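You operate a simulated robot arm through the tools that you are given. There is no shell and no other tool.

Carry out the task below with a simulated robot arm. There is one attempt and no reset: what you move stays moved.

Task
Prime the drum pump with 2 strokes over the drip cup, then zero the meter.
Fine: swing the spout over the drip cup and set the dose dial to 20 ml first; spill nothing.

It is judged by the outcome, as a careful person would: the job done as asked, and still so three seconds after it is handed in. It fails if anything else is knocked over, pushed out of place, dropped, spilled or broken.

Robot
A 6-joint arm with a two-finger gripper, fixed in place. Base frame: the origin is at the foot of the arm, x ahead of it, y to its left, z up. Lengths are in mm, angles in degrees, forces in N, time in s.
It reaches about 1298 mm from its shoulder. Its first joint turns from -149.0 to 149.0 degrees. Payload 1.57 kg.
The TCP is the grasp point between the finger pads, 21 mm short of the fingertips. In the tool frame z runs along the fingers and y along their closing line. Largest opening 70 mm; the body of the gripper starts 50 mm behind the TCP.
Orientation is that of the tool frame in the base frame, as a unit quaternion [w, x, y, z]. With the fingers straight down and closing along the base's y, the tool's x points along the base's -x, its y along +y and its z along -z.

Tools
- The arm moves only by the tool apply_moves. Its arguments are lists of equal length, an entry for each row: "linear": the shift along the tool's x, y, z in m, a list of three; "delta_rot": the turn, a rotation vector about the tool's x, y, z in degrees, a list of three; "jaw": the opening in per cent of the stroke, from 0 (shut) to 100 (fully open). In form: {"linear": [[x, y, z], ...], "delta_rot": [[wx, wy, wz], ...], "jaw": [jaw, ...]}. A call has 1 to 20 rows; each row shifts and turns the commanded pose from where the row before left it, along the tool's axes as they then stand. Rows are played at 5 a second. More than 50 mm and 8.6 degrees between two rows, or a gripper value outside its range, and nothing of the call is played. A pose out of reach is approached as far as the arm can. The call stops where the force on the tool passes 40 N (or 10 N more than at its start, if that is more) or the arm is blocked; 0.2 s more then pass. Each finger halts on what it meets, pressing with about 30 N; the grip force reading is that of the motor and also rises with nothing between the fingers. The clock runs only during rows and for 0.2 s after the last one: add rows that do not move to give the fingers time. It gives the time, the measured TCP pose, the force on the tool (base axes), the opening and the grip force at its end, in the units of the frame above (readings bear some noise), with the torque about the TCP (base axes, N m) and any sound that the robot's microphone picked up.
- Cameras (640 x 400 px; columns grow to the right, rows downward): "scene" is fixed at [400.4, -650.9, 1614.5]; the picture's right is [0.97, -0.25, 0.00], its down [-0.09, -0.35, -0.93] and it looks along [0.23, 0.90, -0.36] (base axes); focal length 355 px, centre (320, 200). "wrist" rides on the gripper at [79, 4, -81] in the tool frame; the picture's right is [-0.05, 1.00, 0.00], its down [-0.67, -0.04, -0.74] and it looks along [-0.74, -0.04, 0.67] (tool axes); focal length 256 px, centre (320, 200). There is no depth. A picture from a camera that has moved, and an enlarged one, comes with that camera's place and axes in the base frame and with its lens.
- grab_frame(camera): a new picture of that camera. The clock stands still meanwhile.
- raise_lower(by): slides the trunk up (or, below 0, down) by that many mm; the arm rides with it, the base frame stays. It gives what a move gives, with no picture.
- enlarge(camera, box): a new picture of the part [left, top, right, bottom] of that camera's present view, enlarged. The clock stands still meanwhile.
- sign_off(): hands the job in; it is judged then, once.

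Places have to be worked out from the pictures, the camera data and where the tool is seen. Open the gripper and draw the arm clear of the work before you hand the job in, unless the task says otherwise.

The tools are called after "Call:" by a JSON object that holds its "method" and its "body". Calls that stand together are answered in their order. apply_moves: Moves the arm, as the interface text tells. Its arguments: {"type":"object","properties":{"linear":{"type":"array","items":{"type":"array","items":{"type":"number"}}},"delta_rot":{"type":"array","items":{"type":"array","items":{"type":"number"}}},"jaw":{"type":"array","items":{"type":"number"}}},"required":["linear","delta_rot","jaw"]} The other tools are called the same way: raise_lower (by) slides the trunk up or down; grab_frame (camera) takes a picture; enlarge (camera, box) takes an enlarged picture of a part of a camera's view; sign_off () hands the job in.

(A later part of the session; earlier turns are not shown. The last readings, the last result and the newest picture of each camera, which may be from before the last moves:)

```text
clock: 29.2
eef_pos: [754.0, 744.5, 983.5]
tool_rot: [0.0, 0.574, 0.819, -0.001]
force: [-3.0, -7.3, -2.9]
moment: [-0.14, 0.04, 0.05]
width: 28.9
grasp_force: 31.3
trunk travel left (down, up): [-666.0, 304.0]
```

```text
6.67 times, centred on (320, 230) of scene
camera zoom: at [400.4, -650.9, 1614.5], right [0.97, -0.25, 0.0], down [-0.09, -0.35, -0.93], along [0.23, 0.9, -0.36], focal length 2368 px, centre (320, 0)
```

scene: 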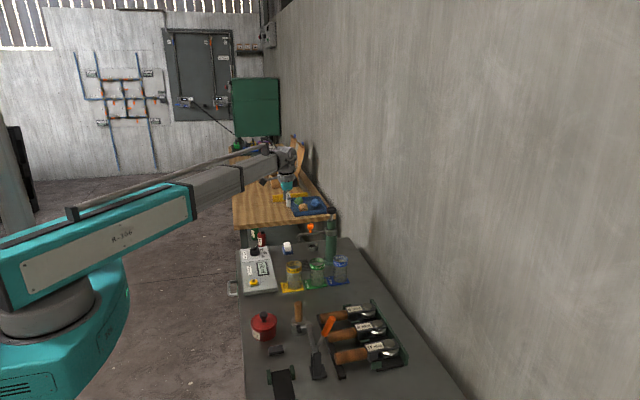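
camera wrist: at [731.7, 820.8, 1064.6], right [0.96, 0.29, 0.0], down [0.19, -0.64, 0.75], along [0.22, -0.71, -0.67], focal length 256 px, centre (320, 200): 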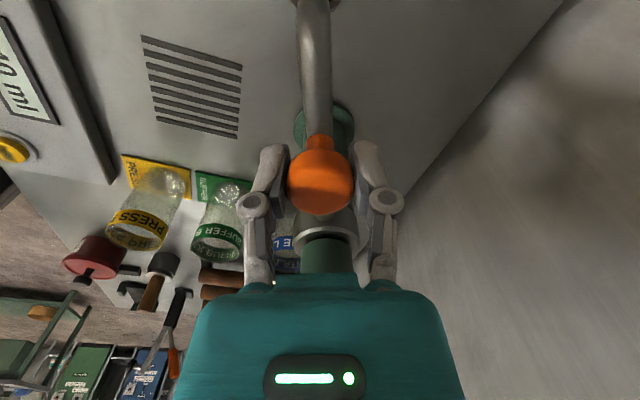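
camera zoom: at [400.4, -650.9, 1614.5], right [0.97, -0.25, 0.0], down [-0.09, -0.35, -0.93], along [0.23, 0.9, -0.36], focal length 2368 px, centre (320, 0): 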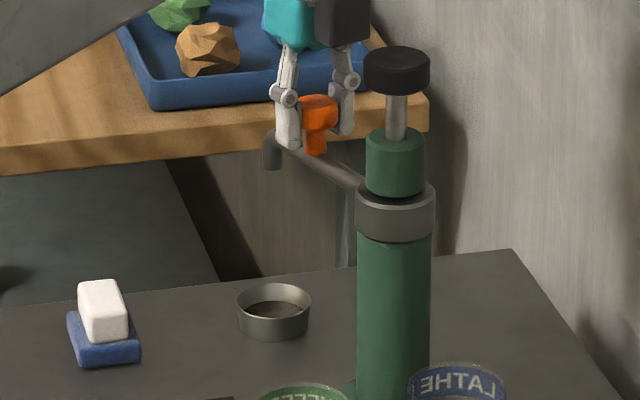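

The spout is at about 110°, and the cup direction from the axis is about 109.5°. I'll release, lift and verify its alignment from above.

Call:
{"method": "apply_moves", "body": {"linear": [[0, 0, 0], [0, 0, 0], [0, 0, 0], [0, 0, 0], [0, 0, 0]], "delta_rot": [[0, 0, 0], [0, 0, 0], [0, 0, 0], [0, 0, 0], [0, 0, 0]], "jaw": [50, 75, 100, 100, 100]}}

Call:
{"method": "raise_lower", "body": {"by": 150}}

Call:
{"method": "grab_frame", "body": {"camera": "wrist"}}

Call:
{"method": "enlarge", "body": {"camera": "scene", "box": [290, 200, 350, 260]}}

```text
clock: 30.4
eef_pos: [754.7, 746.4, 984.5]
tool_rot: [0.0, 0.573, 0.819, -0.001]
force: [0.0, 0.4, 0.5]
moment: [0.01, 0.03, -0.01]
width: 69.6
grasp_force: 0.1
trunk travel left (down, up): [-666.0, 304.0]
```

```text
clock: 32.2
eef_pos: [753.6, 746.3, 1135.0]
tool_rot: [0.0, 0.574, 0.819, 0.0]
force: [0.2, 0.0, 0.0]
moment: [-0.02, -0.01, 0.01]
width: 69.8
grasp_force: 0.0
trunk travel left (down, up): [-816.0, 154.0]
```

```text
taken
camera wrist: at [731.6, 821.6, 1214.4], right [0.96, 0.29, 0.0], down [0.19, -0.64, 0.74], along [0.22, -0.71, -0.67], focal length 256 px, centre (320, 200)
```

wrist: 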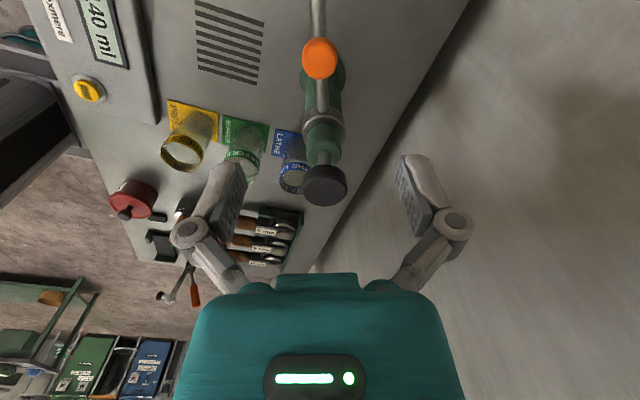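

```text
6.67 times, centred on (320, 230) of scene
camera zoom: at [400.4, -650.9, 1614.5], right [0.97, -0.25, 0.0], down [-0.09, -0.35, -0.93], along [0.23, 0.9, -0.36], focal length 2368 px, centre (320, 0)
```

zoom: 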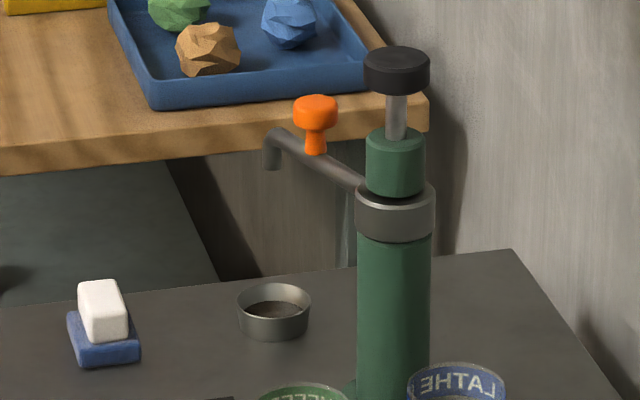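

The spout stayed at the new angle. I'll rotate the tool back and position the camera to look at the tip and cup along +x for an alignment check.

Call:
{"method": "apply_moves", "body": {"linear": [[0, 0, 0], [0, 0, 0], [0, 0, 0], [0, 0, 0], [0, 0, 0], [0, 0, 0], [0, 0, 0], [0, 0, 0], [0, 0, 0], [0, 0, 0], [0.03, 0.012, 0], [0.03, 0.012, 0], [0.03, 0.012, 0], [0.03, 0.012, 0], [0, 0, 0]], "delta_rot": [[0, 0, -7], [0, 0, -7], [0, 0, -7], [0, 0, -7], [0, 0, -7], [0, 0, -7], [0, 0, -7], [0, 0, -7], [0, 0, -7], [0, 0, -7], [0, 0, 0], [0, 0, 0], [0, 0, 0], [0, 0, 0], [0, 0, 0]], "jaw": [100, 100, 100, 100, 100, 100, 100, 100, 100, 100, 100, 100, 100, 100, 100]}}

Call:
{"method": "grab_frame", "body": {"camera": "wrist"}}

Call:
{"method": "enlarge", "body": {"camera": "wrist", "box": [240, 50, 400, 170]}}

```text
clock: 35.4
eef_pos: [634.6, 794.1, 1134.2]
tool_rot: [0.0, 0.0, 1.0, -0.001]
force: [-0.1, -0.1, 0.3]
moment: [0.01, 0.01, -0.02]
width: 70.1
grasp_force: 0.0
trunk travel left (down, up): [-816.0, 154.0]
```

```text
taken
camera wrist: at [555.6, 799.0, 1214.5], right [0.05, 1.0, 0.0], down [0.67, -0.04, 0.74], along [0.74, -0.04, -0.67], focal length 256 px, centre (320, 200)
```

wrist: 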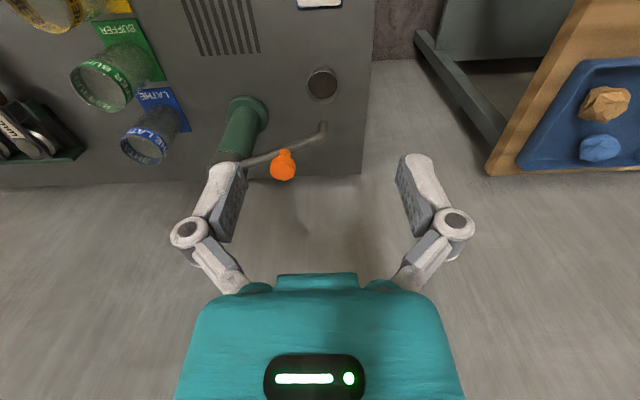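

```text
3.33 times, centred on (320, 110) of wrist
camera zoom: at [555.6, 799.0, 1214.5], right [0.05, 1.0, 0.0], down [0.67, -0.04, 0.74], along [0.74, -0.04, -0.67], focal length 853 px, centre (320, 500)
```

zoom: 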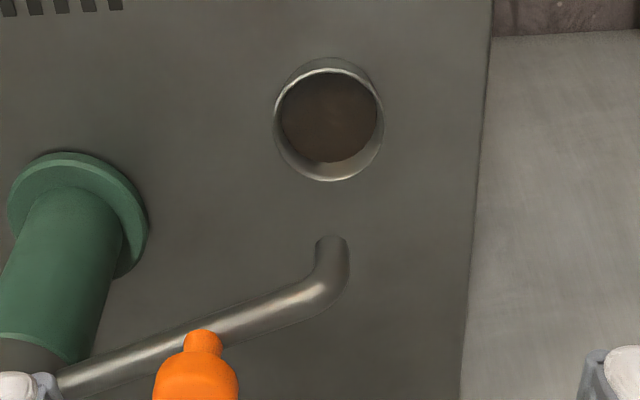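

The spout tip (≈ 735, 794) sits right over the cup centre (≈ 736, 794). Now for the pump: I'll close the fingers and move over the plunger knob at (785.5, 659.6), with the tips about 70 mm above it.

Call:
{"method": "apply_moves", "body": {"linear": [[-0.03026, -0.02714, 0], [-0.03026, -0.02714, 0], [-0.03026, -0.02714, 0], [-0.03026, -0.02714, 0], [-0.03026, -0.02714, 0], [0, 0, 0], [0, 0, 0]], "delta_rot": [[0, 0, 0], [0, 0, 0], [0, 0, 0], [0, 0, 0], [0, 0, 0], [0, 0, 0], [0, 0, 0]], "jaw": [80, 60, 40, 20, 0, 0, 0]}}

Call:
{"method": "grab_frame", "body": {"camera": "wrist"}}

Call:
{"method": "enlarge", "body": {"camera": "scene", "box": [270, 150, 370, 250]}}

```text
clock: 37.0
eef_pos: [784.8, 662.6, 1133.9]
tool_rot: [0.0, -0.001, 1.0, 0.0]
force: [0.7, -0.2, -0.6]
moment: [0.0, 0.04, 0.0]
width: 0.0
grasp_force: 28.8
trunk travel left (down, up): [-816.0, 154.0]
```

```text
taken
camera wrist: at [706.5, 665.9, 1214.5], right [0.05, 1.0, 0.0], down [0.67, -0.04, 0.74], along [0.74, -0.04, -0.67], focal length 256 px, centre (320, 200)
```

wrist: 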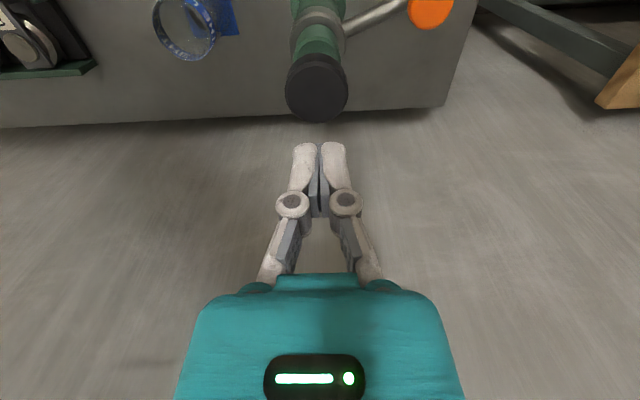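

```text
4.00 times, centred on (320, 200) of scene
camera zoom: at [400.4, -650.9, 1614.5], right [0.97, -0.25, 0.0], down [-0.09, -0.35, -0.93], along [0.23, 0.9, -0.36], focal length 1421 px, centre (320, 200)
```

zoom: 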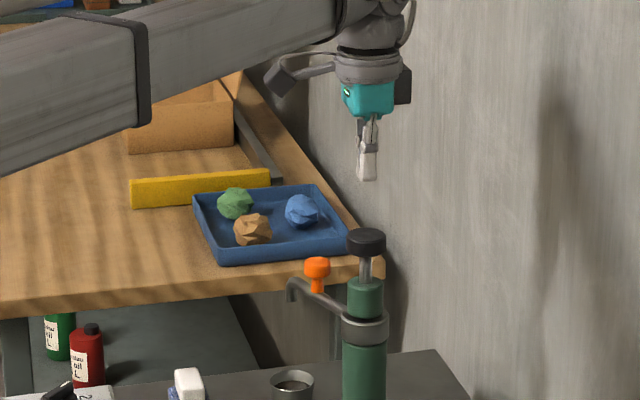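

The knob centre is at about (786.5, 659.2), and the TCP is at (785, 662). I'll correct by 1 mm and 3 mm, then lower 60 mm so the tips are about 10 mm above the knob.

Call:
{"method": "apply_moves", "body": {"linear": [[-0.0012, -0.003, 0], [0, 0, 0]], "delta_rot": [[0, 0, 0], [0, 0, 0]], "jaw": [0, 0]}}

Call:
{"method": "raise_lower", "body": {"by": -60}}

Call:
{"method": "grab_frame", "body": {"camera": "wrist"}}

Call:
{"method": "enlarge", "body": {"camera": "scene", "box": [290, 180, 360, 250]}}

```text
clock: 37.6
eef_pos: [786.0, 658.8, 1135.5]
tool_rot: [0.0, 0.0, 1.0, 0.0]
force: [0.4, 0.1, -1.3]
moment: [-0.04, 0.02, -0.04]
width: 0.2
grasp_force: 28.7
trunk travel left (down, up): [-816.0, 154.0]
```

```text
clock: 38.6
eef_pos: [786.7, 658.3, 1074.2]
tool_rot: [0.0, 0.0, 1.0, 0.0]
force: [0.7, 0.7, 0.6]
moment: [-0.03, -0.01, 0.02]
width: 0.0
grasp_force: 29.1
trunk travel left (down, up): [-756.0, 214.0]
```

```text
taken
camera wrist: at [707.3, 661.9, 1154.6], right [0.05, 1.0, 0.0], down [0.67, -0.04, 0.74], along [0.74, -0.04, -0.67], focal length 256 px, centre (320, 200)
```

wrist: 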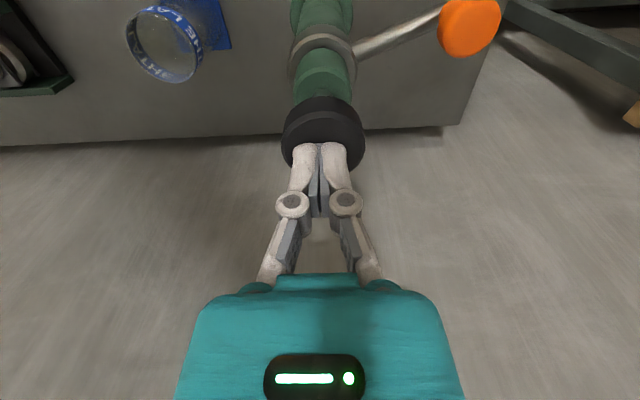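

```text
5.71 times, centred on (325, 215) of scene
camera zoom: at [400.4, -650.9, 1614.5], right [0.97, -0.25, 0.0], down [-0.09, -0.35, -0.93], along [0.23, 0.9, -0.36], focal length 2029 px, centre (291, 114)
```

zoom: 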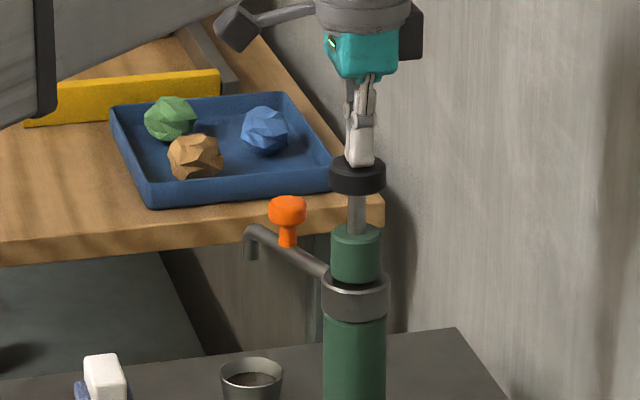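

The tips are just above the knob centre. I'll lower in small steps, watching the force to find contact.

Call:
{"method": "raise_lower", "body": {"by": -6}}

```text
clock: 39.1
eef_pos: [786.6, 657.6, 1069.6]
tool_rot: [0.001, 0.0, 1.0, 0.0]
force: [0.1, 1.2, 2.4]
moment: [0.01, 0.02, 0.0]
width: 5.8
grasp_force: 28.6
trunk travel left (down, up): [-750.0, 220.0]
```

The jaw reading went from 0 to 5.8 mm with a light 2.4 N force, which is odd. I'll look before continuing.

Call:
{"method": "grab_frame", "body": {"camera": "wrist"}}

Call:
{"method": "enlarge", "body": {"camera": "wrist", "box": [260, 80, 380, 220]}}

Call:
{"method": "enlarge", "body": {"camera": "scene", "box": [310, 190, 350, 230]}}

```text
taken
camera wrist: at [707.4, 661.9, 1148.7], right [0.05, 1.0, 0.0], down [0.67, -0.04, 0.74], along [0.74, -0.04, -0.67], focal length 256 px, centre (320, 200)
```

wrist: 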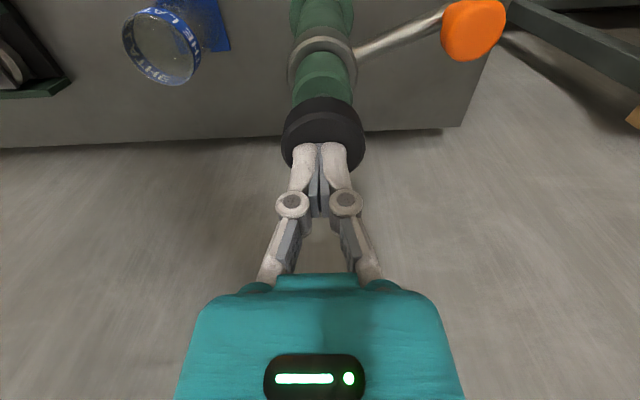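

```text
2.86 times, centred on (320, 150) of wrist
camera zoom: at [707.4, 661.9, 1148.7], right [0.05, 1.0, 0.0], down [0.67, -0.04, 0.74], along [0.74, -0.04, -0.67], focal length 731 px, centre (320, 343)
```

zoom: 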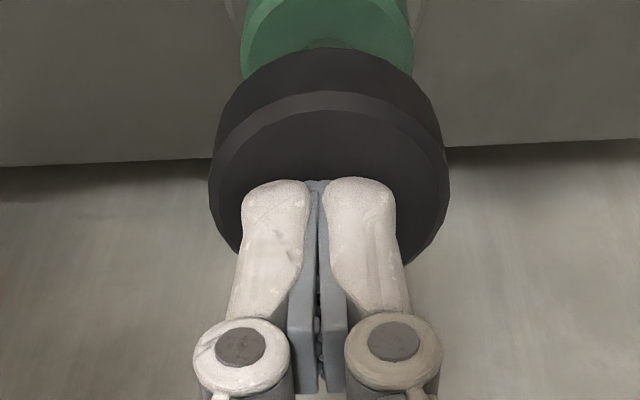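

```text
10.00 times, centred on (330, 210) of scene
camera zoom: at [400.4, -650.9, 1614.5], right [0.97, -0.25, 0.0], down [-0.09, -0.35, -0.93], along [0.23, 0.9, -0.36], focal length 3551 px, centre (220, 100)
```

zoom: 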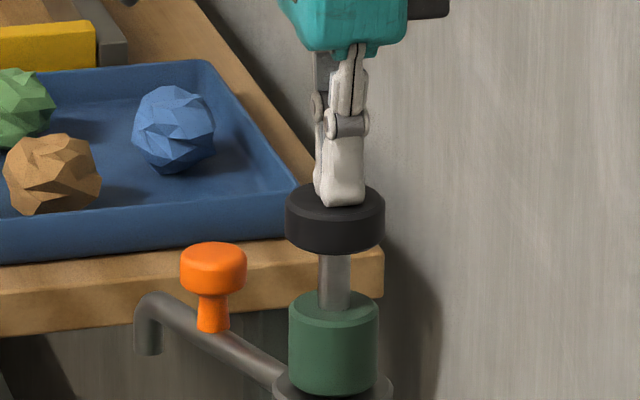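

The fingers rest on the knob top, so contact is at a tip height of about z 1048. I'll press a further 4 mm and read the force and jaw.

Call:
{"method": "raise_lower", "body": {"by": -4}}

Call:
{"method": "enlarge", "body": {"camera": "wrist", "box": [260, 80, 380, 220]}}

Call:
{"method": "enlarge", "body": {"camera": "scene", "box": [310, 190, 350, 230]}}

```text
clock: 39.6
eef_pos: [786.0, 658.1, 1065.1]
tool_rot: [-0.001, 0.0, 1.0, 0.0]
force: [0.5, 1.2, 4.0]
moment: [0.02, -0.03, -0.04]
width: 5.9
grasp_force: 28.7
trunk travel left (down, up): [-746.0, 224.0]
```

```text
2.86 times, centred on (320, 150) of wrist
camera zoom: at [707.3, 661.9, 1144.8], right [0.05, 1.0, 0.0], down [0.67, -0.04, 0.75], along [0.74, -0.04, -0.67], focal length 731 px, centre (320, 343)
```

zoom: 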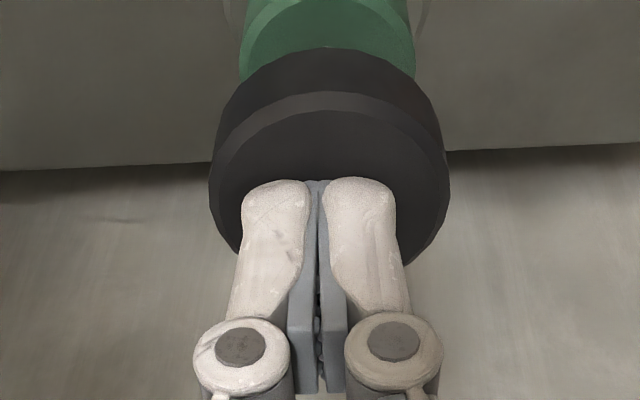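

```text
10.00 times, centred on (330, 210) of scene
camera zoom: at [400.4, -650.9, 1614.5], right [0.97, -0.25, 0.0], down [-0.09, -0.35, -0.93], along [0.23, 0.9, -0.36], focal length 3551 px, centre (220, 100)
```

zoom: 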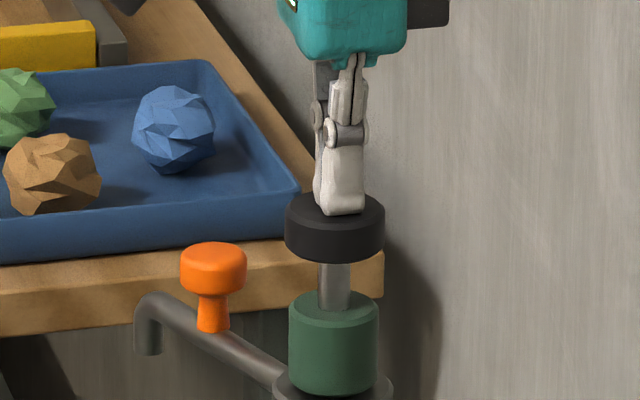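

The knob moves down with the fingers against a light spring-like resistance (4 N). I'll keep pressing in steps.

Call:
{"method": "raise_lower", "body": {"by": -8}}

Call:
{"method": "enlarge", "body": {"camera": "scene", "box": [310, 190, 350, 230]}}

```text
clock: 40.2
eef_pos: [787.0, 657.8, 1056.7]
tool_rot: [0.0, 0.0, 1.0, 0.0]
force: [1.7, 2.2, 6.7]
moment: [0.03, -0.06, 0.01]
width: 6.0
grasp_force: 28.1
trunk travel left (down, up): [-738.0, 232.0]
```

```text
10.00 times, centred on (330, 210) of scene
camera zoom: at [400.4, -650.9, 1614.5], right [0.97, -0.25, 0.0], down [-0.09, -0.35, -0.93], along [0.23, 0.9, -0.36], focal length 3551 px, centre (220, 100)
```

zoom: 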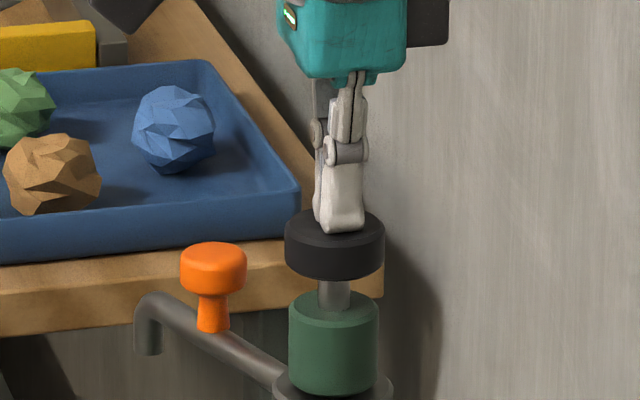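

The spring is loading steadily (6.7 N), with roughly 10 mm of rod still showing. I'll continue in smaller steps.

Call:
{"method": "raise_lower", "body": {"by": -5}}

Call:
{"method": "enlarge", "body": {"camera": "scene", "box": [310, 190, 350, 230]}}

```text
clock: 40.8
eef_pos: [785.4, 658.7, 1051.8]
tool_rot: [0.0, 0.0, 1.0, 0.0]
force: [3.9, 2.0, 8.6]
moment: [0.03, -0.04, 0.01]
width: 6.3
grasp_force: 28.2
trunk travel left (down, up): [-733.0, 237.0]
```

```text
10.00 times, centred on (330, 210) of scene
camera zoom: at [400.4, -650.9, 1614.5], right [0.97, -0.25, 0.0], down [-0.09, -0.35, -0.93], along [0.23, 0.9, -0.36], focal length 3551 px, centre (220, 100)
```

zoom: 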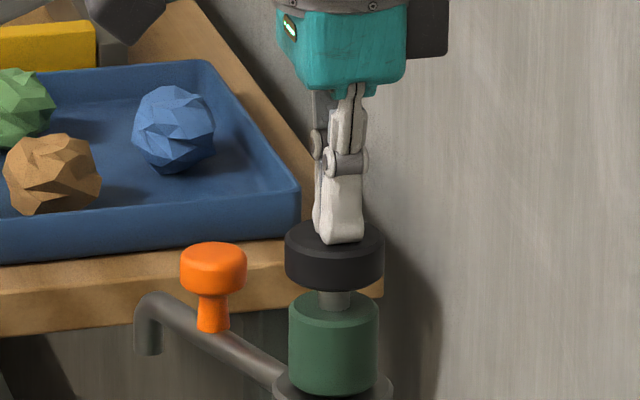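

Force is 8.6 N and about 6 mm remain to the green cap. I'll continue with 3 mm steps.

Call:
{"method": "raise_lower", "body": {"by": -3}}

Call:
{"method": "raise_lower", "body": {"by": -2}}

Call:
{"method": "enlarge", "body": {"camera": "scene", "box": [310, 190, 350, 230]}}

```text
clock: 41.3
eef_pos: [785.7, 657.8, 1049.2]
tool_rot: [0.0, 0.0, 1.0, 0.0]
force: [2.8, 2.3, 9.3]
moment: [0.04, -0.06, 0.0]
width: 6.2
grasp_force: 28.7
trunk travel left (down, up): [-730.0, 240.0]
```

```text
clock: 41.8
eef_pos: [786.1, 658.5, 1048.3]
tool_rot: [0.001, 0.0, 1.0, 0.0]
force: [4.4, 4.1, 14.7]
moment: [0.07, -0.08, -0.02]
width: 5.8
grasp_force: 27.7
trunk travel left (down, up): [-728.0, 242.0]
```

```text
10.00 times, centred on (330, 210) of scene
camera zoom: at [400.4, -650.9, 1614.5], right [0.97, -0.25, 0.0], down [-0.09, -0.35, -0.93], along [0.23, 0.9, -0.36], focal length 3551 px, centre (220, 100)
```

zoom: 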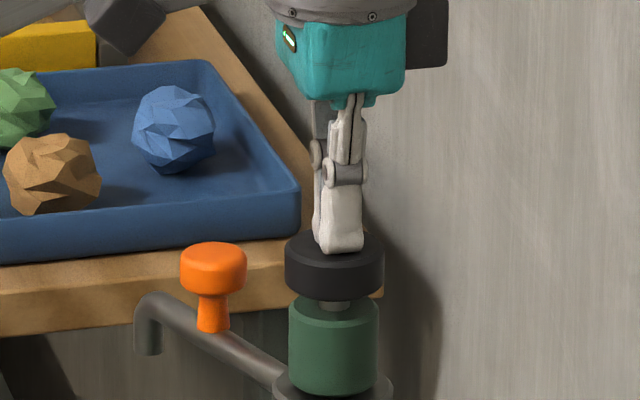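

The force jumped to 14.7 N with little motion, so the plunger is reaching its bottom stop after a stroke of about 21 mm. I'll press 1 mm more to confirm.

Call:
{"method": "raise_lower", "body": {"by": -1}}

Call:
{"method": "enlarge", "body": {"camera": "scene", "box": [230, 200, 350, 290]}}

```text
clock: 42.3
eef_pos: [785.4, 658.9, 1047.9]
tool_rot: [0.001, 0.001, 1.0, 0.001]
force: [7.7, 7.0, 25.2]
moment: [0.15, -0.18, -0.02]
width: 5.8
grasp_force: 28.7
trunk travel left (down, up): [-727.0, 243.0]
```

```text
4.44 times, centred on (290, 245) of scene
camera zoom: at [400.4, -650.9, 1614.5], right [0.97, -0.25, 0.0], down [-0.09, -0.35, -0.93], along [0.23, 0.9, -0.36], focal length 1578 px, centre (453, 0)
```

zoom: 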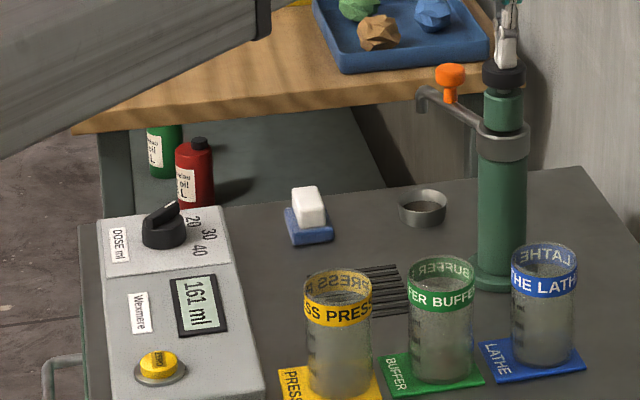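

The plunger is firmly bottomed at 25 N, and the meter has changed. I'll read it before releasing.

Call:
{"method": "enlarge", "body": {"camera": "scene", "box": [250, 255, 280, 280]}}

Call:
{"method": "enlarge", "body": {"camera": "scene", "box": [295, 200, 345, 255]}}

```text
16.00 times, centred on (265, 268) of scene
camera zoom: at [400.4, -650.9, 1614.5], right [0.97, -0.25, 0.0], down [-0.09, -0.35, -0.93], along [0.23, 0.9, -0.36], focal length 5682 px, centre (1200, -880)
```

zoom: 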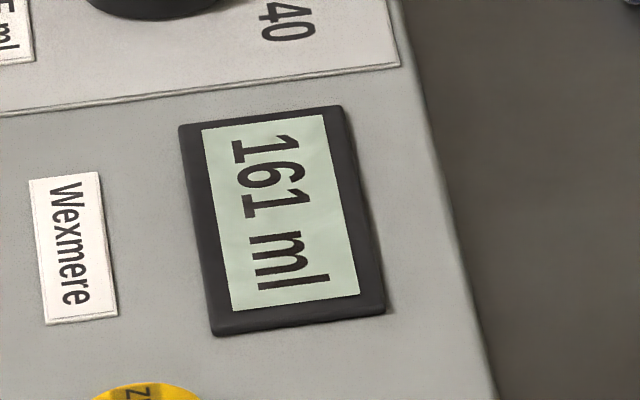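

```text
7.27 times, centred on (320, 228) of scene
camera zoom: at [400.4, -650.9, 1614.5], right [0.97, -0.25, 0.0], down [-0.09, -0.35, -0.93], along [0.23, 0.9, -0.36], focal length 2583 px, centre (320, 0)
```

zoom: 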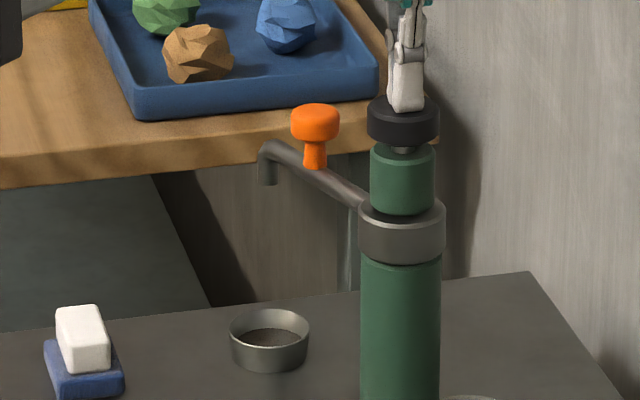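

The meter reads 161 ml after the first press. I'll raise 32 mm to let the plunger return, then see whether it comes fully up.

Call:
{"method": "raise_lower", "body": {"by": 32}}

Call:
{"method": "enlarge", "body": {"camera": "scene", "box": [310, 190, 350, 230]}}

Call:
{"method": "enlarge", "body": {"camera": "scene", "box": [235, 235, 285, 285]}}

```text
clock: 43.1
eef_pos: [785.4, 658.1, 1076.9]
tool_rot: [0.0, -0.001, 1.0, 0.0]
force: [0.0, 0.6, -1.0]
moment: [-0.03, 0.02, 0.0]
width: 0.1
grasp_force: 29.2
trunk travel left (down, up): [-759.0, 211.0]
```

```text
10.00 times, centred on (330, 210) of scene
camera zoom: at [400.4, -650.9, 1614.5], right [0.97, -0.25, 0.0], down [-0.09, -0.35, -0.93], along [0.23, 0.9, -0.36], focal length 3551 px, centre (220, 100)
```

zoom: 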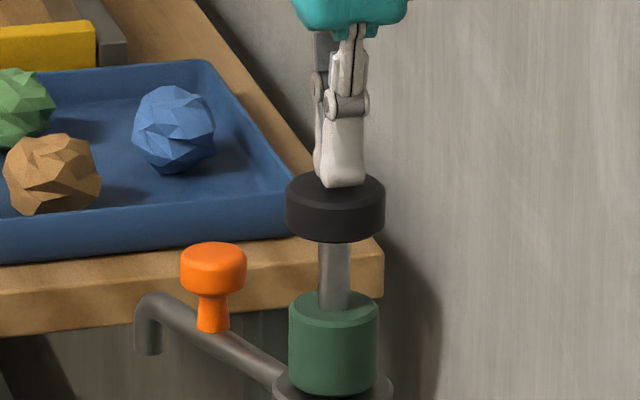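

```text
8.00 times, centred on (260, 260) of scene
camera zoom: at [400.4, -650.9, 1614.5], right [0.97, -0.25, 0.0], down [-0.09, -0.35, -0.93], along [0.23, 0.9, -0.36], focal length 2841 px, centre (800, -280)
```

zoom: 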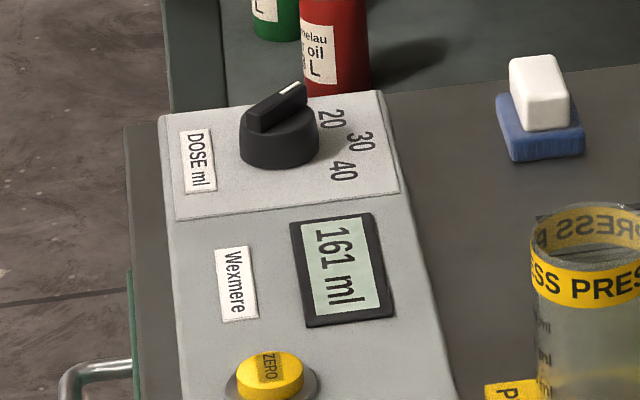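

The plunger sprang fully back (full stroke is about 26 mm). I'll make the second stroke the same way, pausing near the bottom to read the meter.

Call:
{"method": "raise_lower", "body": {"by": -27}}

Call:
{"method": "enlarge", "body": {"camera": "scene", "box": [235, 235, 285, 285]}}

Call:
{"method": "enlarge", "body": {"camera": "scene", "box": [295, 195, 345, 255]}}

```text
clock: 43.8
eef_pos: [785.1, 657.4, 1051.3]
tool_rot: [-0.001, -0.001, 1.0, 0.0]
force: [1.2, 0.0, 9.0]
moment: [0.03, -0.01, 0.0]
width: 5.8
grasp_force: 28.3
trunk travel left (down, up): [-732.0, 238.0]
```

```text
8.00 times, centred on (260, 260) of scene
camera zoom: at [400.4, -650.9, 1614.5], right [0.97, -0.25, 0.0], down [-0.09, -0.35, -0.93], along [0.23, 0.9, -0.36], focal length 2841 px, centre (800, -280)
```

zoom: 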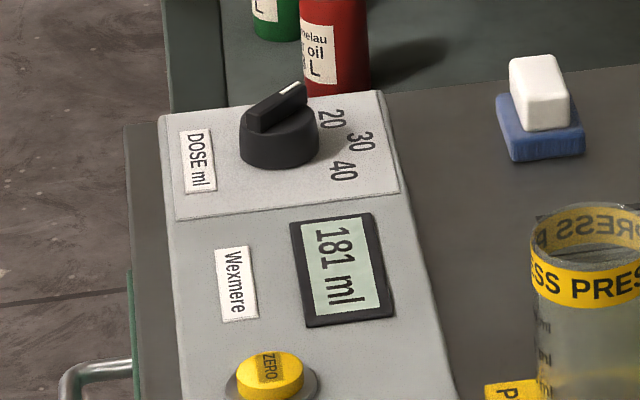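

```text
6.67 times, centred on (320, 225) of scene
camera zoom: at [400.4, -650.9, 1614.5], right [0.97, -0.25, 0.0], down [-0.09, -0.35, -0.93], along [0.23, 0.9, -0.36], focal length 2368 px, centre (320, 33)
```

zoom: 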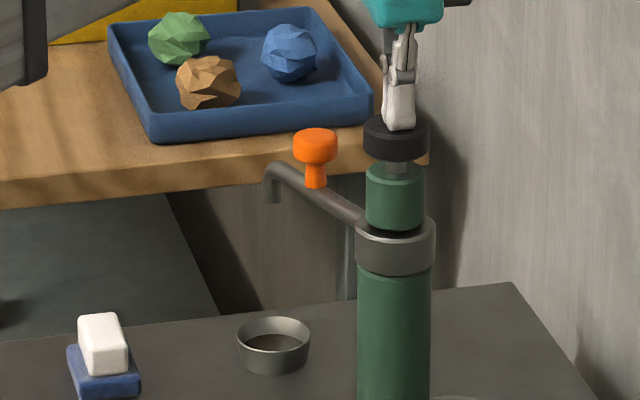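

The meter shows 181 ml, with a couple of mm still to the stop. I'll finish the stroke down to the stop.

Call:
{"method": "raise_lower", "body": {"by": -2.5}}

Call:
{"method": "enlarge", "body": {"camera": "scene", "box": [235, 235, 285, 285]}}

Call:
{"method": "enlarge", "body": {"camera": "scene", "box": [310, 190, 350, 230]}}

```text
clock: 44.3
eef_pos: [785.0, 658.6, 1048.0]
tool_rot: [0.001, 0.0, 1.0, 0.0]
force: [2.3, 0.6, 8.7]
moment: [0.0, -0.03, 0.01]
width: 5.9
grasp_force: 29.1
trunk travel left (down, up): [-729.0, 241.0]
```

```text
8.00 times, centred on (260, 260) of scene
camera zoom: at [400.4, -650.9, 1614.5], right [0.97, -0.25, 0.0], down [-0.09, -0.35, -0.93], along [0.23, 0.9, -0.36], focal length 2841 px, centre (800, -280)
```

zoom: 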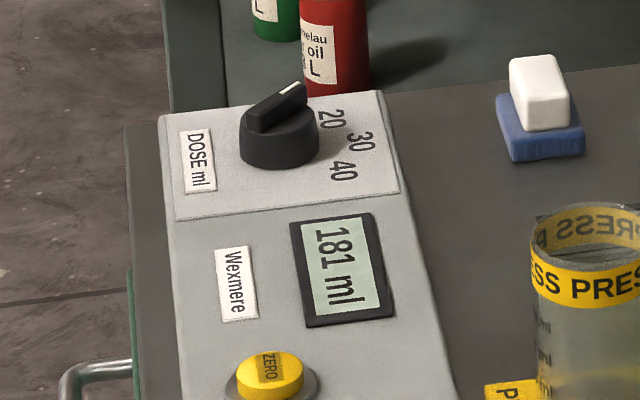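

```text
10.00 times, centred on (330, 210) of scene
camera zoom: at [400.4, -650.9, 1614.5], right [0.97, -0.25, 0.0], down [-0.09, -0.35, -0.93], along [0.23, 0.9, -0.36], focal length 3551 px, centre (220, 100)
```

zoom: 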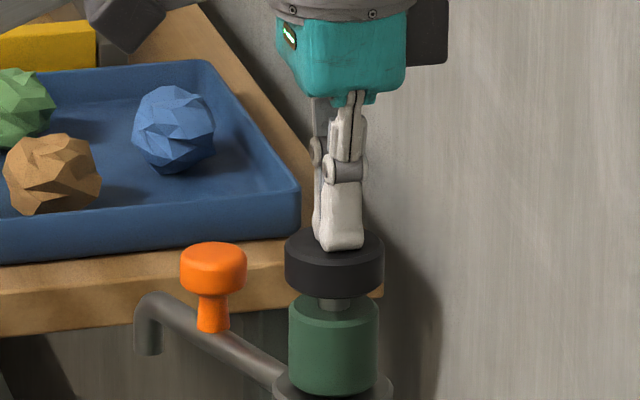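

The meter holds at 181 ml, so the second dose is counted and the plunger is at the bottom. I'll lift well clear and let the plunger return.

Call:
{"method": "raise_lower", "body": {"by": 90}}

Call:
{"method": "enlarge", "body": {"camera": "scene", "box": [230, 195, 350, 290]}}

Call:
{"method": "grab_frame", "body": {"camera": "wrist"}}

```text
clock: 45.6
eef_pos: [786.7, 658.3, 1137.6]
tool_rot: [-0.001, -0.001, 1.0, 0.0]
force: [0.3, -0.3, 0.8]
moment: [-0.03, 0.0, 0.02]
width: 0.1
grasp_force: 28.8
trunk travel left (down, up): [-819.0, 151.0]
```

```text
4.21 times, centred on (290, 242) of scene
camera zoom: at [400.4, -650.9, 1614.5], right [0.97, -0.25, 0.0], down [-0.09, -0.35, -0.93], along [0.23, 0.9, -0.36], focal length 1495 px, centre (446, 21)
```

zoom: 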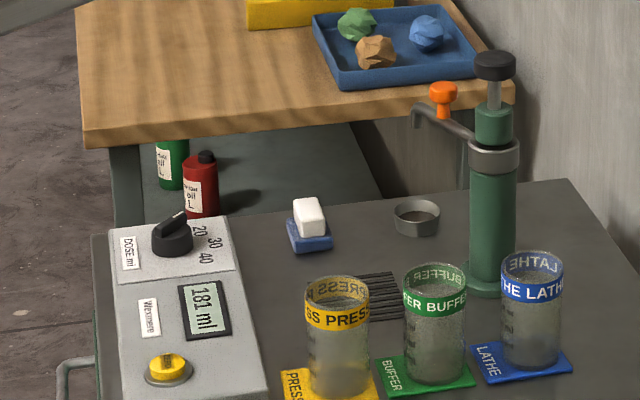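

```text
taken
camera wrist: at [707.6, 662.1, 1217.9], right [0.05, 1.0, 0.0], down [0.67, -0.04, 0.74], along [0.74, -0.04, -0.67], focal length 256 px, centre (320, 200)
```

wrist: 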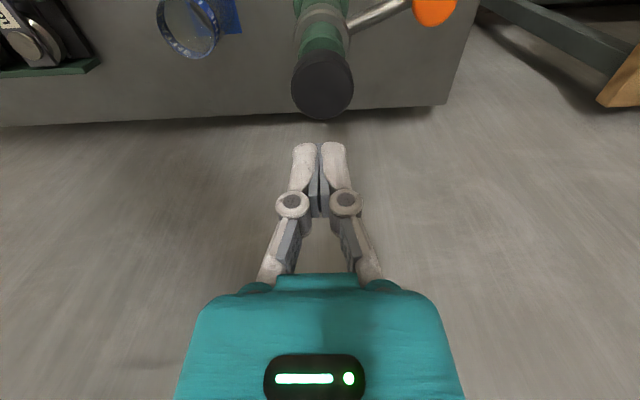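

The plunger is back up, and the spout and cup look undisturbed. I'll check the cup area for spills and travel high over to the ZERO button.

Call:
{"method": "enlarge", "body": {"camera": "scene", "box": [300, 215, 350, 265]}}

Call:
{"method": "apply_moves", "body": {"linear": [[0.0322, -0.00935, 0], [0.0322, -0.00935, 0], [0.0322, -0.00935, 0], [0.0322, -0.00935, 0], [0.0322, -0.00935, 0], [0.0322, -0.00935, 0], [0.0322, -0.00935, 0], [0.0322, -0.00935, 0], [0.0322, -0.00935, 0], [0.0322, -0.00935, 0], [0.0322, -0.00935, 0], [0.0322, -0.00935, 0], [0, 0, 0]], "delta_rot": [[0, 0, 0], [0, 0, 0], [0, 0, 0], [0, 0, 0], [0, 0, 0], [0, 0, 0], [0, 0, 0], [0, 0, 0], [0, 0, 0], [0, 0, 0], [0, 0, 0], [0, 0, 0], [0, 0, 0]], "jaw": [0, 0, 0, 0, 0, 0, 0, 0, 0, 0, 0, 0, 0]}}

Call:
{"method": "raise_lower", "body": {"by": -100}}

Call:
{"method": "grab_frame", "body": {"camera": "wrist"}}

```text
8.00 times, centred on (325, 240) of scene
camera zoom: at [400.4, -650.9, 1614.5], right [0.97, -0.25, 0.0], down [-0.09, -0.35, -0.93], along [0.23, 0.9, -0.36], focal length 2841 px, centre (280, -120)
```

zoom: 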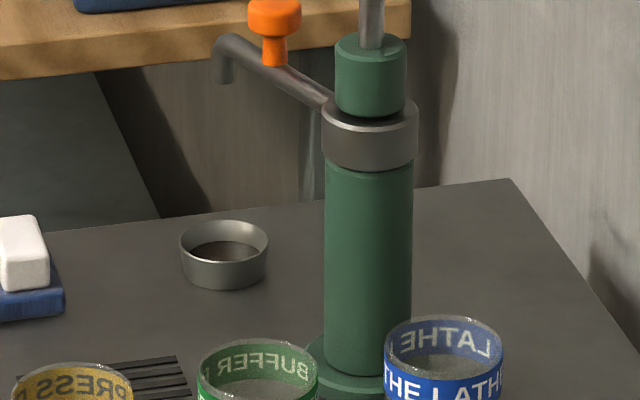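

```text
clock: 48.4
eef_pos: [399.4, 545.2, 1138.2]
tool_rot: [0.0, 0.0, 1.0, 0.0]
force: [-0.2, -0.5, -0.3]
moment: [-0.01, 0.01, 0.0]
width: 0.0
grasp_force: 28.8
trunk travel left (down, up): [-819.0, 151.0]
```

```text
clock: 49.7
eef_pos: [399.9, 546.3, 1036.9]
tool_rot: [0.0, 0.001, 1.0, 0.0]
force: [-0.2, 0.0, 0.3]
moment: [0.01, -0.01, 0.02]
width: 0.1
grasp_force: 28.8
trunk travel left (down, up): [-719.0, 251.0]
```

```text
taken
camera wrist: at [320.9, 549.2, 1118.2], right [0.05, 1.0, 0.0], down [0.67, -0.04, 0.74], along [0.74, -0.04, -0.67], focal length 256 px, centre (320, 200)
```

wrist: 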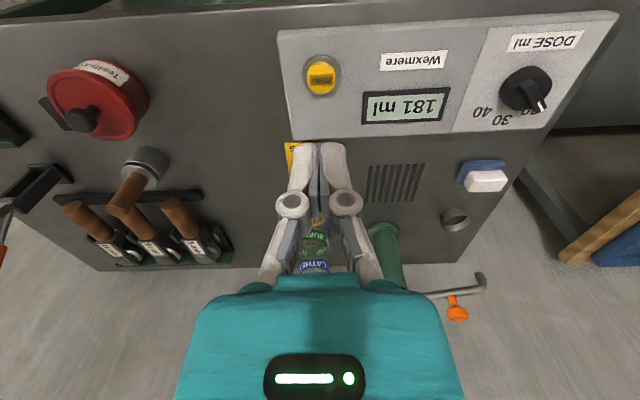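

No liquid is visible outside the cup, and the pump is fine. I'll enlarge the ZERO button, and the dial once more.

Call:
{"method": "enlarge", "body": {"camera": "wrist", "box": [280, 40, 380, 120]}}

Call:
{"method": "enlarge", "body": {"camera": "wrist", "box": [460, 50, 600, 150]}}

Call:
{"method": "enlarge", "body": {"camera": "scene", "box": [235, 260, 285, 300]}}

```text
5.00 times, centred on (330, 80) of wrist
camera zoom: at [320.9, 549.2, 1118.2], right [0.05, 1.0, 0.0], down [0.67, -0.04, 0.74], along [0.74, -0.04, -0.67], focal length 1280 px, centre (270, 800)
```

zoom: 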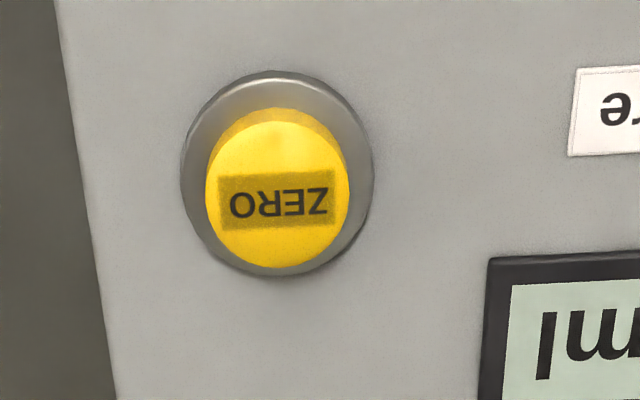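

```text
4.00 times, centred on (530, 100) of wrist
camera zoom: at [320.9, 549.2, 1118.2], right [0.05, 1.0, 0.0], down [0.67, -0.04, 0.74], along [0.74, -0.04, -0.67], focal length 1024 px, centre (-520, 600)
```

zoom: 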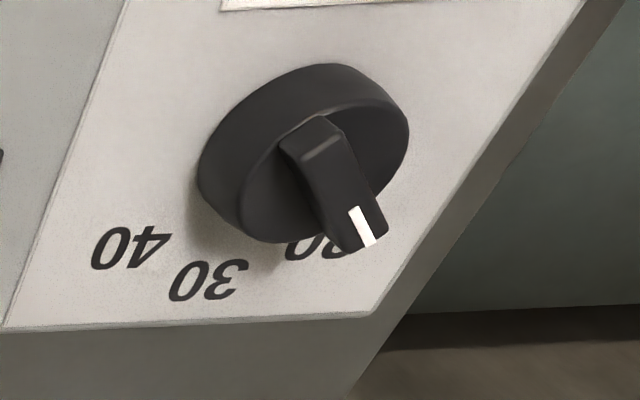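

```text
10.00 times, centred on (260, 280) of scene
camera zoom: at [400.4, -650.9, 1614.5], right [0.97, -0.25, 0.0], down [-0.09, -0.35, -0.93], along [0.23, 0.9, -0.36], focal length 3551 px, centre (920, -600)
```

zoom: 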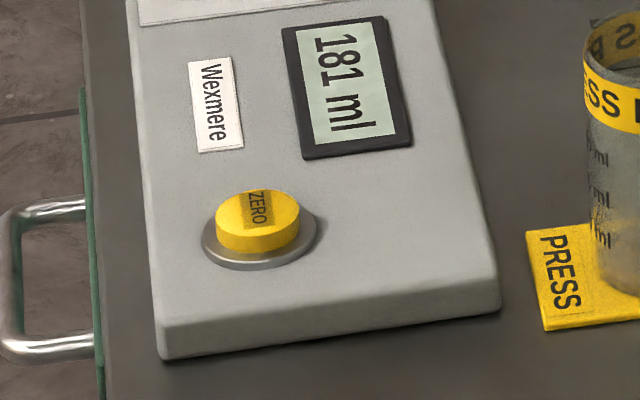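

The ZERO button's top centre is at about (440, 544.7, 832). I'll move over it and lower so the closed fingertips stay about 15 mm above it.

Call:
{"method": "apply_moves", "body": {"linear": [[-0.0205, -0.0004, 0], [-0.02, -0.0004, 0], [0, 0, 0]], "delta_rot": [[0, 0, 0], [0, 0, 0], [0, 0, 0]], "jaw": [0, 0, 0]}}

Call:
{"method": "raise_lower", "body": {"by": -168}}

Call:
{"method": "grab_frame", "body": {"camera": "wrist"}}

Call:
{"method": "enlarge", "body": {"camera": "scene", "box": [230, 240, 290, 300]}}

```text
clock: 50.5
eef_pos: [438.9, 546.2, 1039.0]
tool_rot: [0.0, 0.0, 1.0, -0.001]
force: [0.3, 1.2, 0.7]
moment: [0.03, 0.02, 0.03]
width: 0.0
grasp_force: 28.9
trunk travel left (down, up): [-719.0, 251.0]
```

```text
clock: 52.4
eef_pos: [439.4, 546.8, 870.5]
tool_rot: [0.0, 0.001, 1.0, 0.0]
force: [-0.5, -0.4, 0.7]
moment: [0.02, 0.03, -0.03]
width: 0.0
grasp_force: 28.7
trunk travel left (down, up): [-551.0, 419.0]
```

```text
taken
camera wrist: at [360.9, 549.3, 950.2], right [0.05, 1.0, 0.0], down [0.67, -0.04, 0.74], along [0.74, -0.04, -0.67], focal length 256 px, centre (320, 200)
```

wrist: 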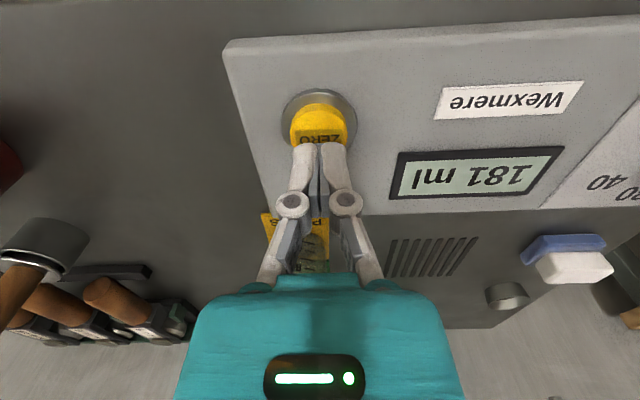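

```text
6.67 times, centred on (260, 270) of scene
camera zoom: at [400.4, -650.9, 1614.5], right [0.97, -0.25, 0.0], down [-0.09, -0.35, -0.93], along [0.23, 0.9, -0.36], focal length 2368 px, centre (720, -267)
```

zoom: 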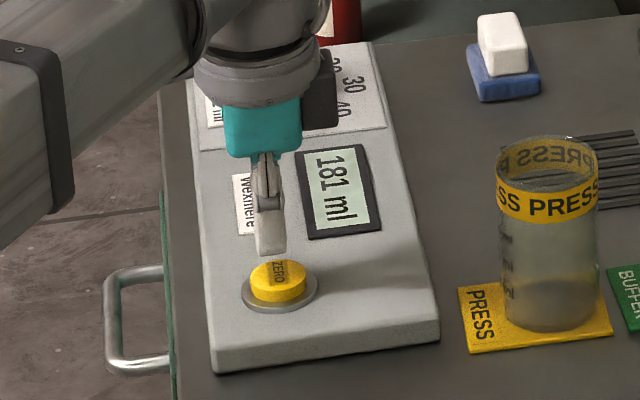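

The fingertips are centred above the button with about 15 mm to go. I'll lower in small steps watching for contact.

Call:
{"method": "raise_lower", "body": {"by": -12}}

Call:
{"method": "enlarge", "body": {"camera": "scene", "box": [240, 255, 280, 295]}}

```text
clock: 53.0
eef_pos: [439.0, 546.0, 858.7]
tool_rot: [0.001, 0.0, 1.0, 0.001]
force: [0.3, -0.6, -0.6]
moment: [0.02, 0.01, 0.02]
width: 0.0
grasp_force: 28.6
trunk travel left (down, up): [-539.0, 431.0]
```

```text
10.00 times, centred on (260, 275) of scene
camera zoom: at [400.4, -650.9, 1614.5], right [0.97, -0.25, 0.0], down [-0.09, -0.35, -0.93], along [0.23, 0.9, -0.36], focal length 3551 px, centre (920, -550)
```

zoom: 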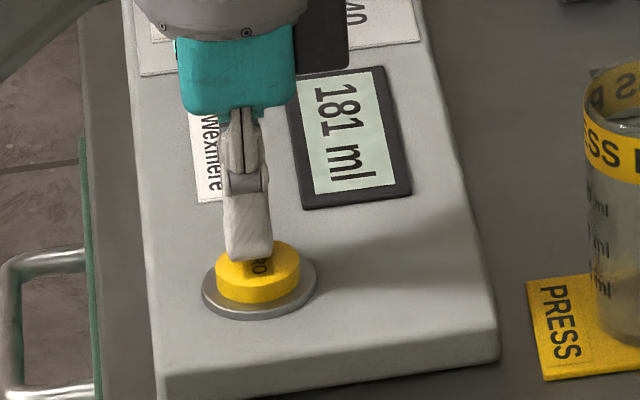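

Still no contact at a tip height of about z 838, so I'll continue in 3 mm steps.

Call:
{"method": "raise_lower", "body": {"by": -4}}

Call:
{"method": "raise_lower", "body": {"by": -3}}

Call:
{"method": "enlarge", "body": {"camera": "scene", "box": [240, 255, 280, 295]}}

```text
clock: 53.5
eef_pos: [439.9, 545.3, 854.3]
tool_rot: [0.0, 0.0, 1.0, 0.001]
force: [-1.1, 0.5, -0.9]
moment: [0.03, 0.04, -0.01]
width: 0.1
grasp_force: 28.3
trunk travel left (down, up): [-535.0, 435.0]
```

```text
clock: 54.1
eef_pos: [440.7, 545.8, 850.9]
tool_rot: [0.0, 0.0, 1.0, 0.0]
force: [-0.5, 0.4, 2.2]
moment: [0.03, 0.02, 0.01]
width: 6.2
grasp_force: 28.6
trunk travel left (down, up): [-532.0, 438.0]
```

```text
10.00 times, centred on (260, 275) of scene
camera zoom: at [400.4, -650.9, 1614.5], right [0.97, -0.25, 0.0], down [-0.09, -0.35, -0.93], along [0.23, 0.9, -0.36], focal length 3551 px, centre (920, -550)
```

zoom: 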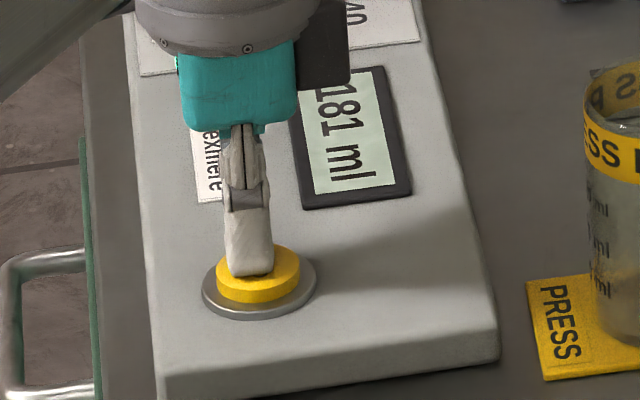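

Contact (2.2 N) at a tip height of about z 830, and the button has started to sink. I'll press on in small steps until the display changes.

Call:
{"method": "raise_lower", "body": {"by": -2}}

Call:
{"method": "enlarge", "body": {"camera": "scene", "box": [240, 255, 280, 295]}}

```text
clock: 54.6
eef_pos: [439.3, 546.1, 849.0]
tool_rot: [0.0, 0.0, 1.0, 0.0]
force: [-0.3, 0.9, 3.5]
moment: [0.04, 0.03, 0.0]
width: 6.0
grasp_force: 28.7
trunk travel left (down, up): [-530.0, 440.0]
heard: click
```

```text
10.00 times, centred on (260, 275) of scene
camera zoom: at [400.4, -650.9, 1614.5], right [0.97, -0.25, 0.0], down [-0.09, -0.35, -0.93], along [0.23, 0.9, -0.36], focal length 3551 px, centre (920, -550)
```

zoom: 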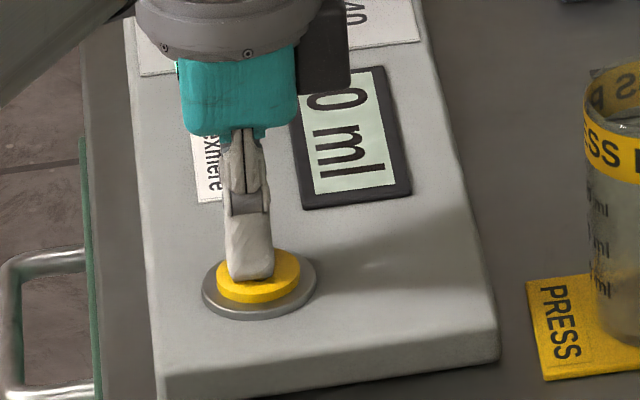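

A click was heard and the display shows "0 ml". I'll lift straight up well clear and check everything.

Call:
{"method": "raise_lower", "body": {"by": 250}}

Call:
{"method": "apply_moves", "body": {"linear": [[0.04, 0, 0], [0.04, 0, 0], [0.04, 0, 0], [0, 0, 0], [0, 0, 0]], "delta_rot": [[0, 0, 0], [0, 0, 0], [0, 0, 0], [0, 0, 0], [0, 0, 0]], "jaw": [30, 60, 100, 100, 100]}}

Call:
{"method": "grab_frame", "body": {"camera": "scene"}}

Call:
{"method": "enlarge", "body": {"camera": "scene", "box": [225, 200, 355, 300]}}

Call:
{"method": "grab_frame", "body": {"camera": "wrist"}}

```text
clock: 57.2
eef_pos: [439.9, 545.3, 1098.9]
tool_rot: [0.0, 0.001, 1.0, 0.0]
force: [0.1, -0.4, 0.2]
moment: [0.03, 0.0, -0.04]
width: 0.0
grasp_force: 28.4
trunk travel left (down, up): [-780.0, 190.0]
```

```text
clock: 58.4
eef_pos: [320.2, 546.9, 1098.2]
tool_rot: [0.0, 0.0, 1.0, 0.0]
force: [-0.7, 0.3, 0.0]
moment: [0.01, -0.02, 0.0]
width: 70.0
grasp_force: 0.1
trunk travel left (down, up): [-780.0, 190.0]
```

```text
taken
```

scene: 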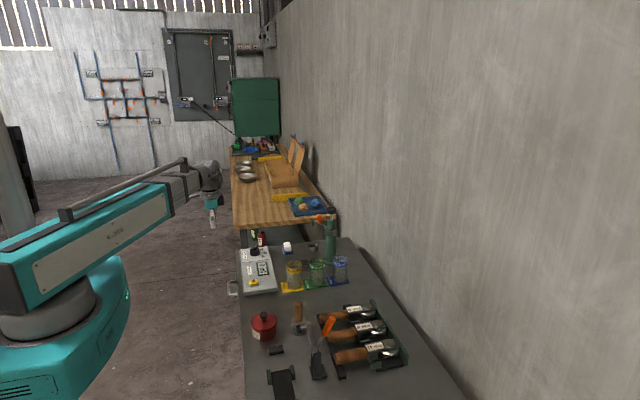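

```text
4.00 times, centred on (290, 250) of scene
camera zoom: at [400.4, -650.9, 1614.5], right [0.97, -0.25, 0.0], down [-0.09, -0.35, -0.93], along [0.23, 0.9, -0.36], focal length 1421 px, centre (440, 0)
```

zoom: 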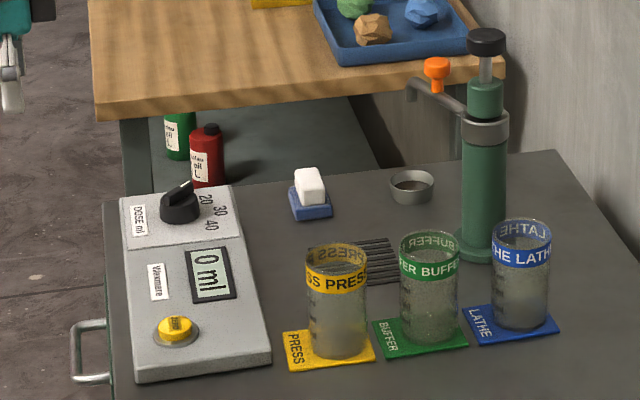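

```text
taken
camera wrist: at [241.7, 550.7, 1179.1], right [0.05, 1.0, 0.0], down [0.67, -0.04, 0.74], along [0.74, -0.04, -0.67], focal length 256 px, centre (320, 200)
```

wrist: 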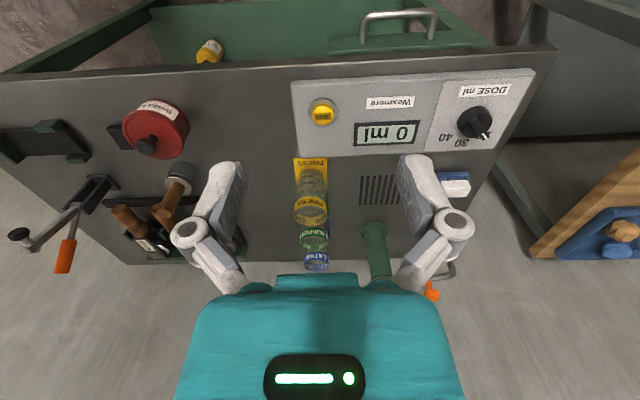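

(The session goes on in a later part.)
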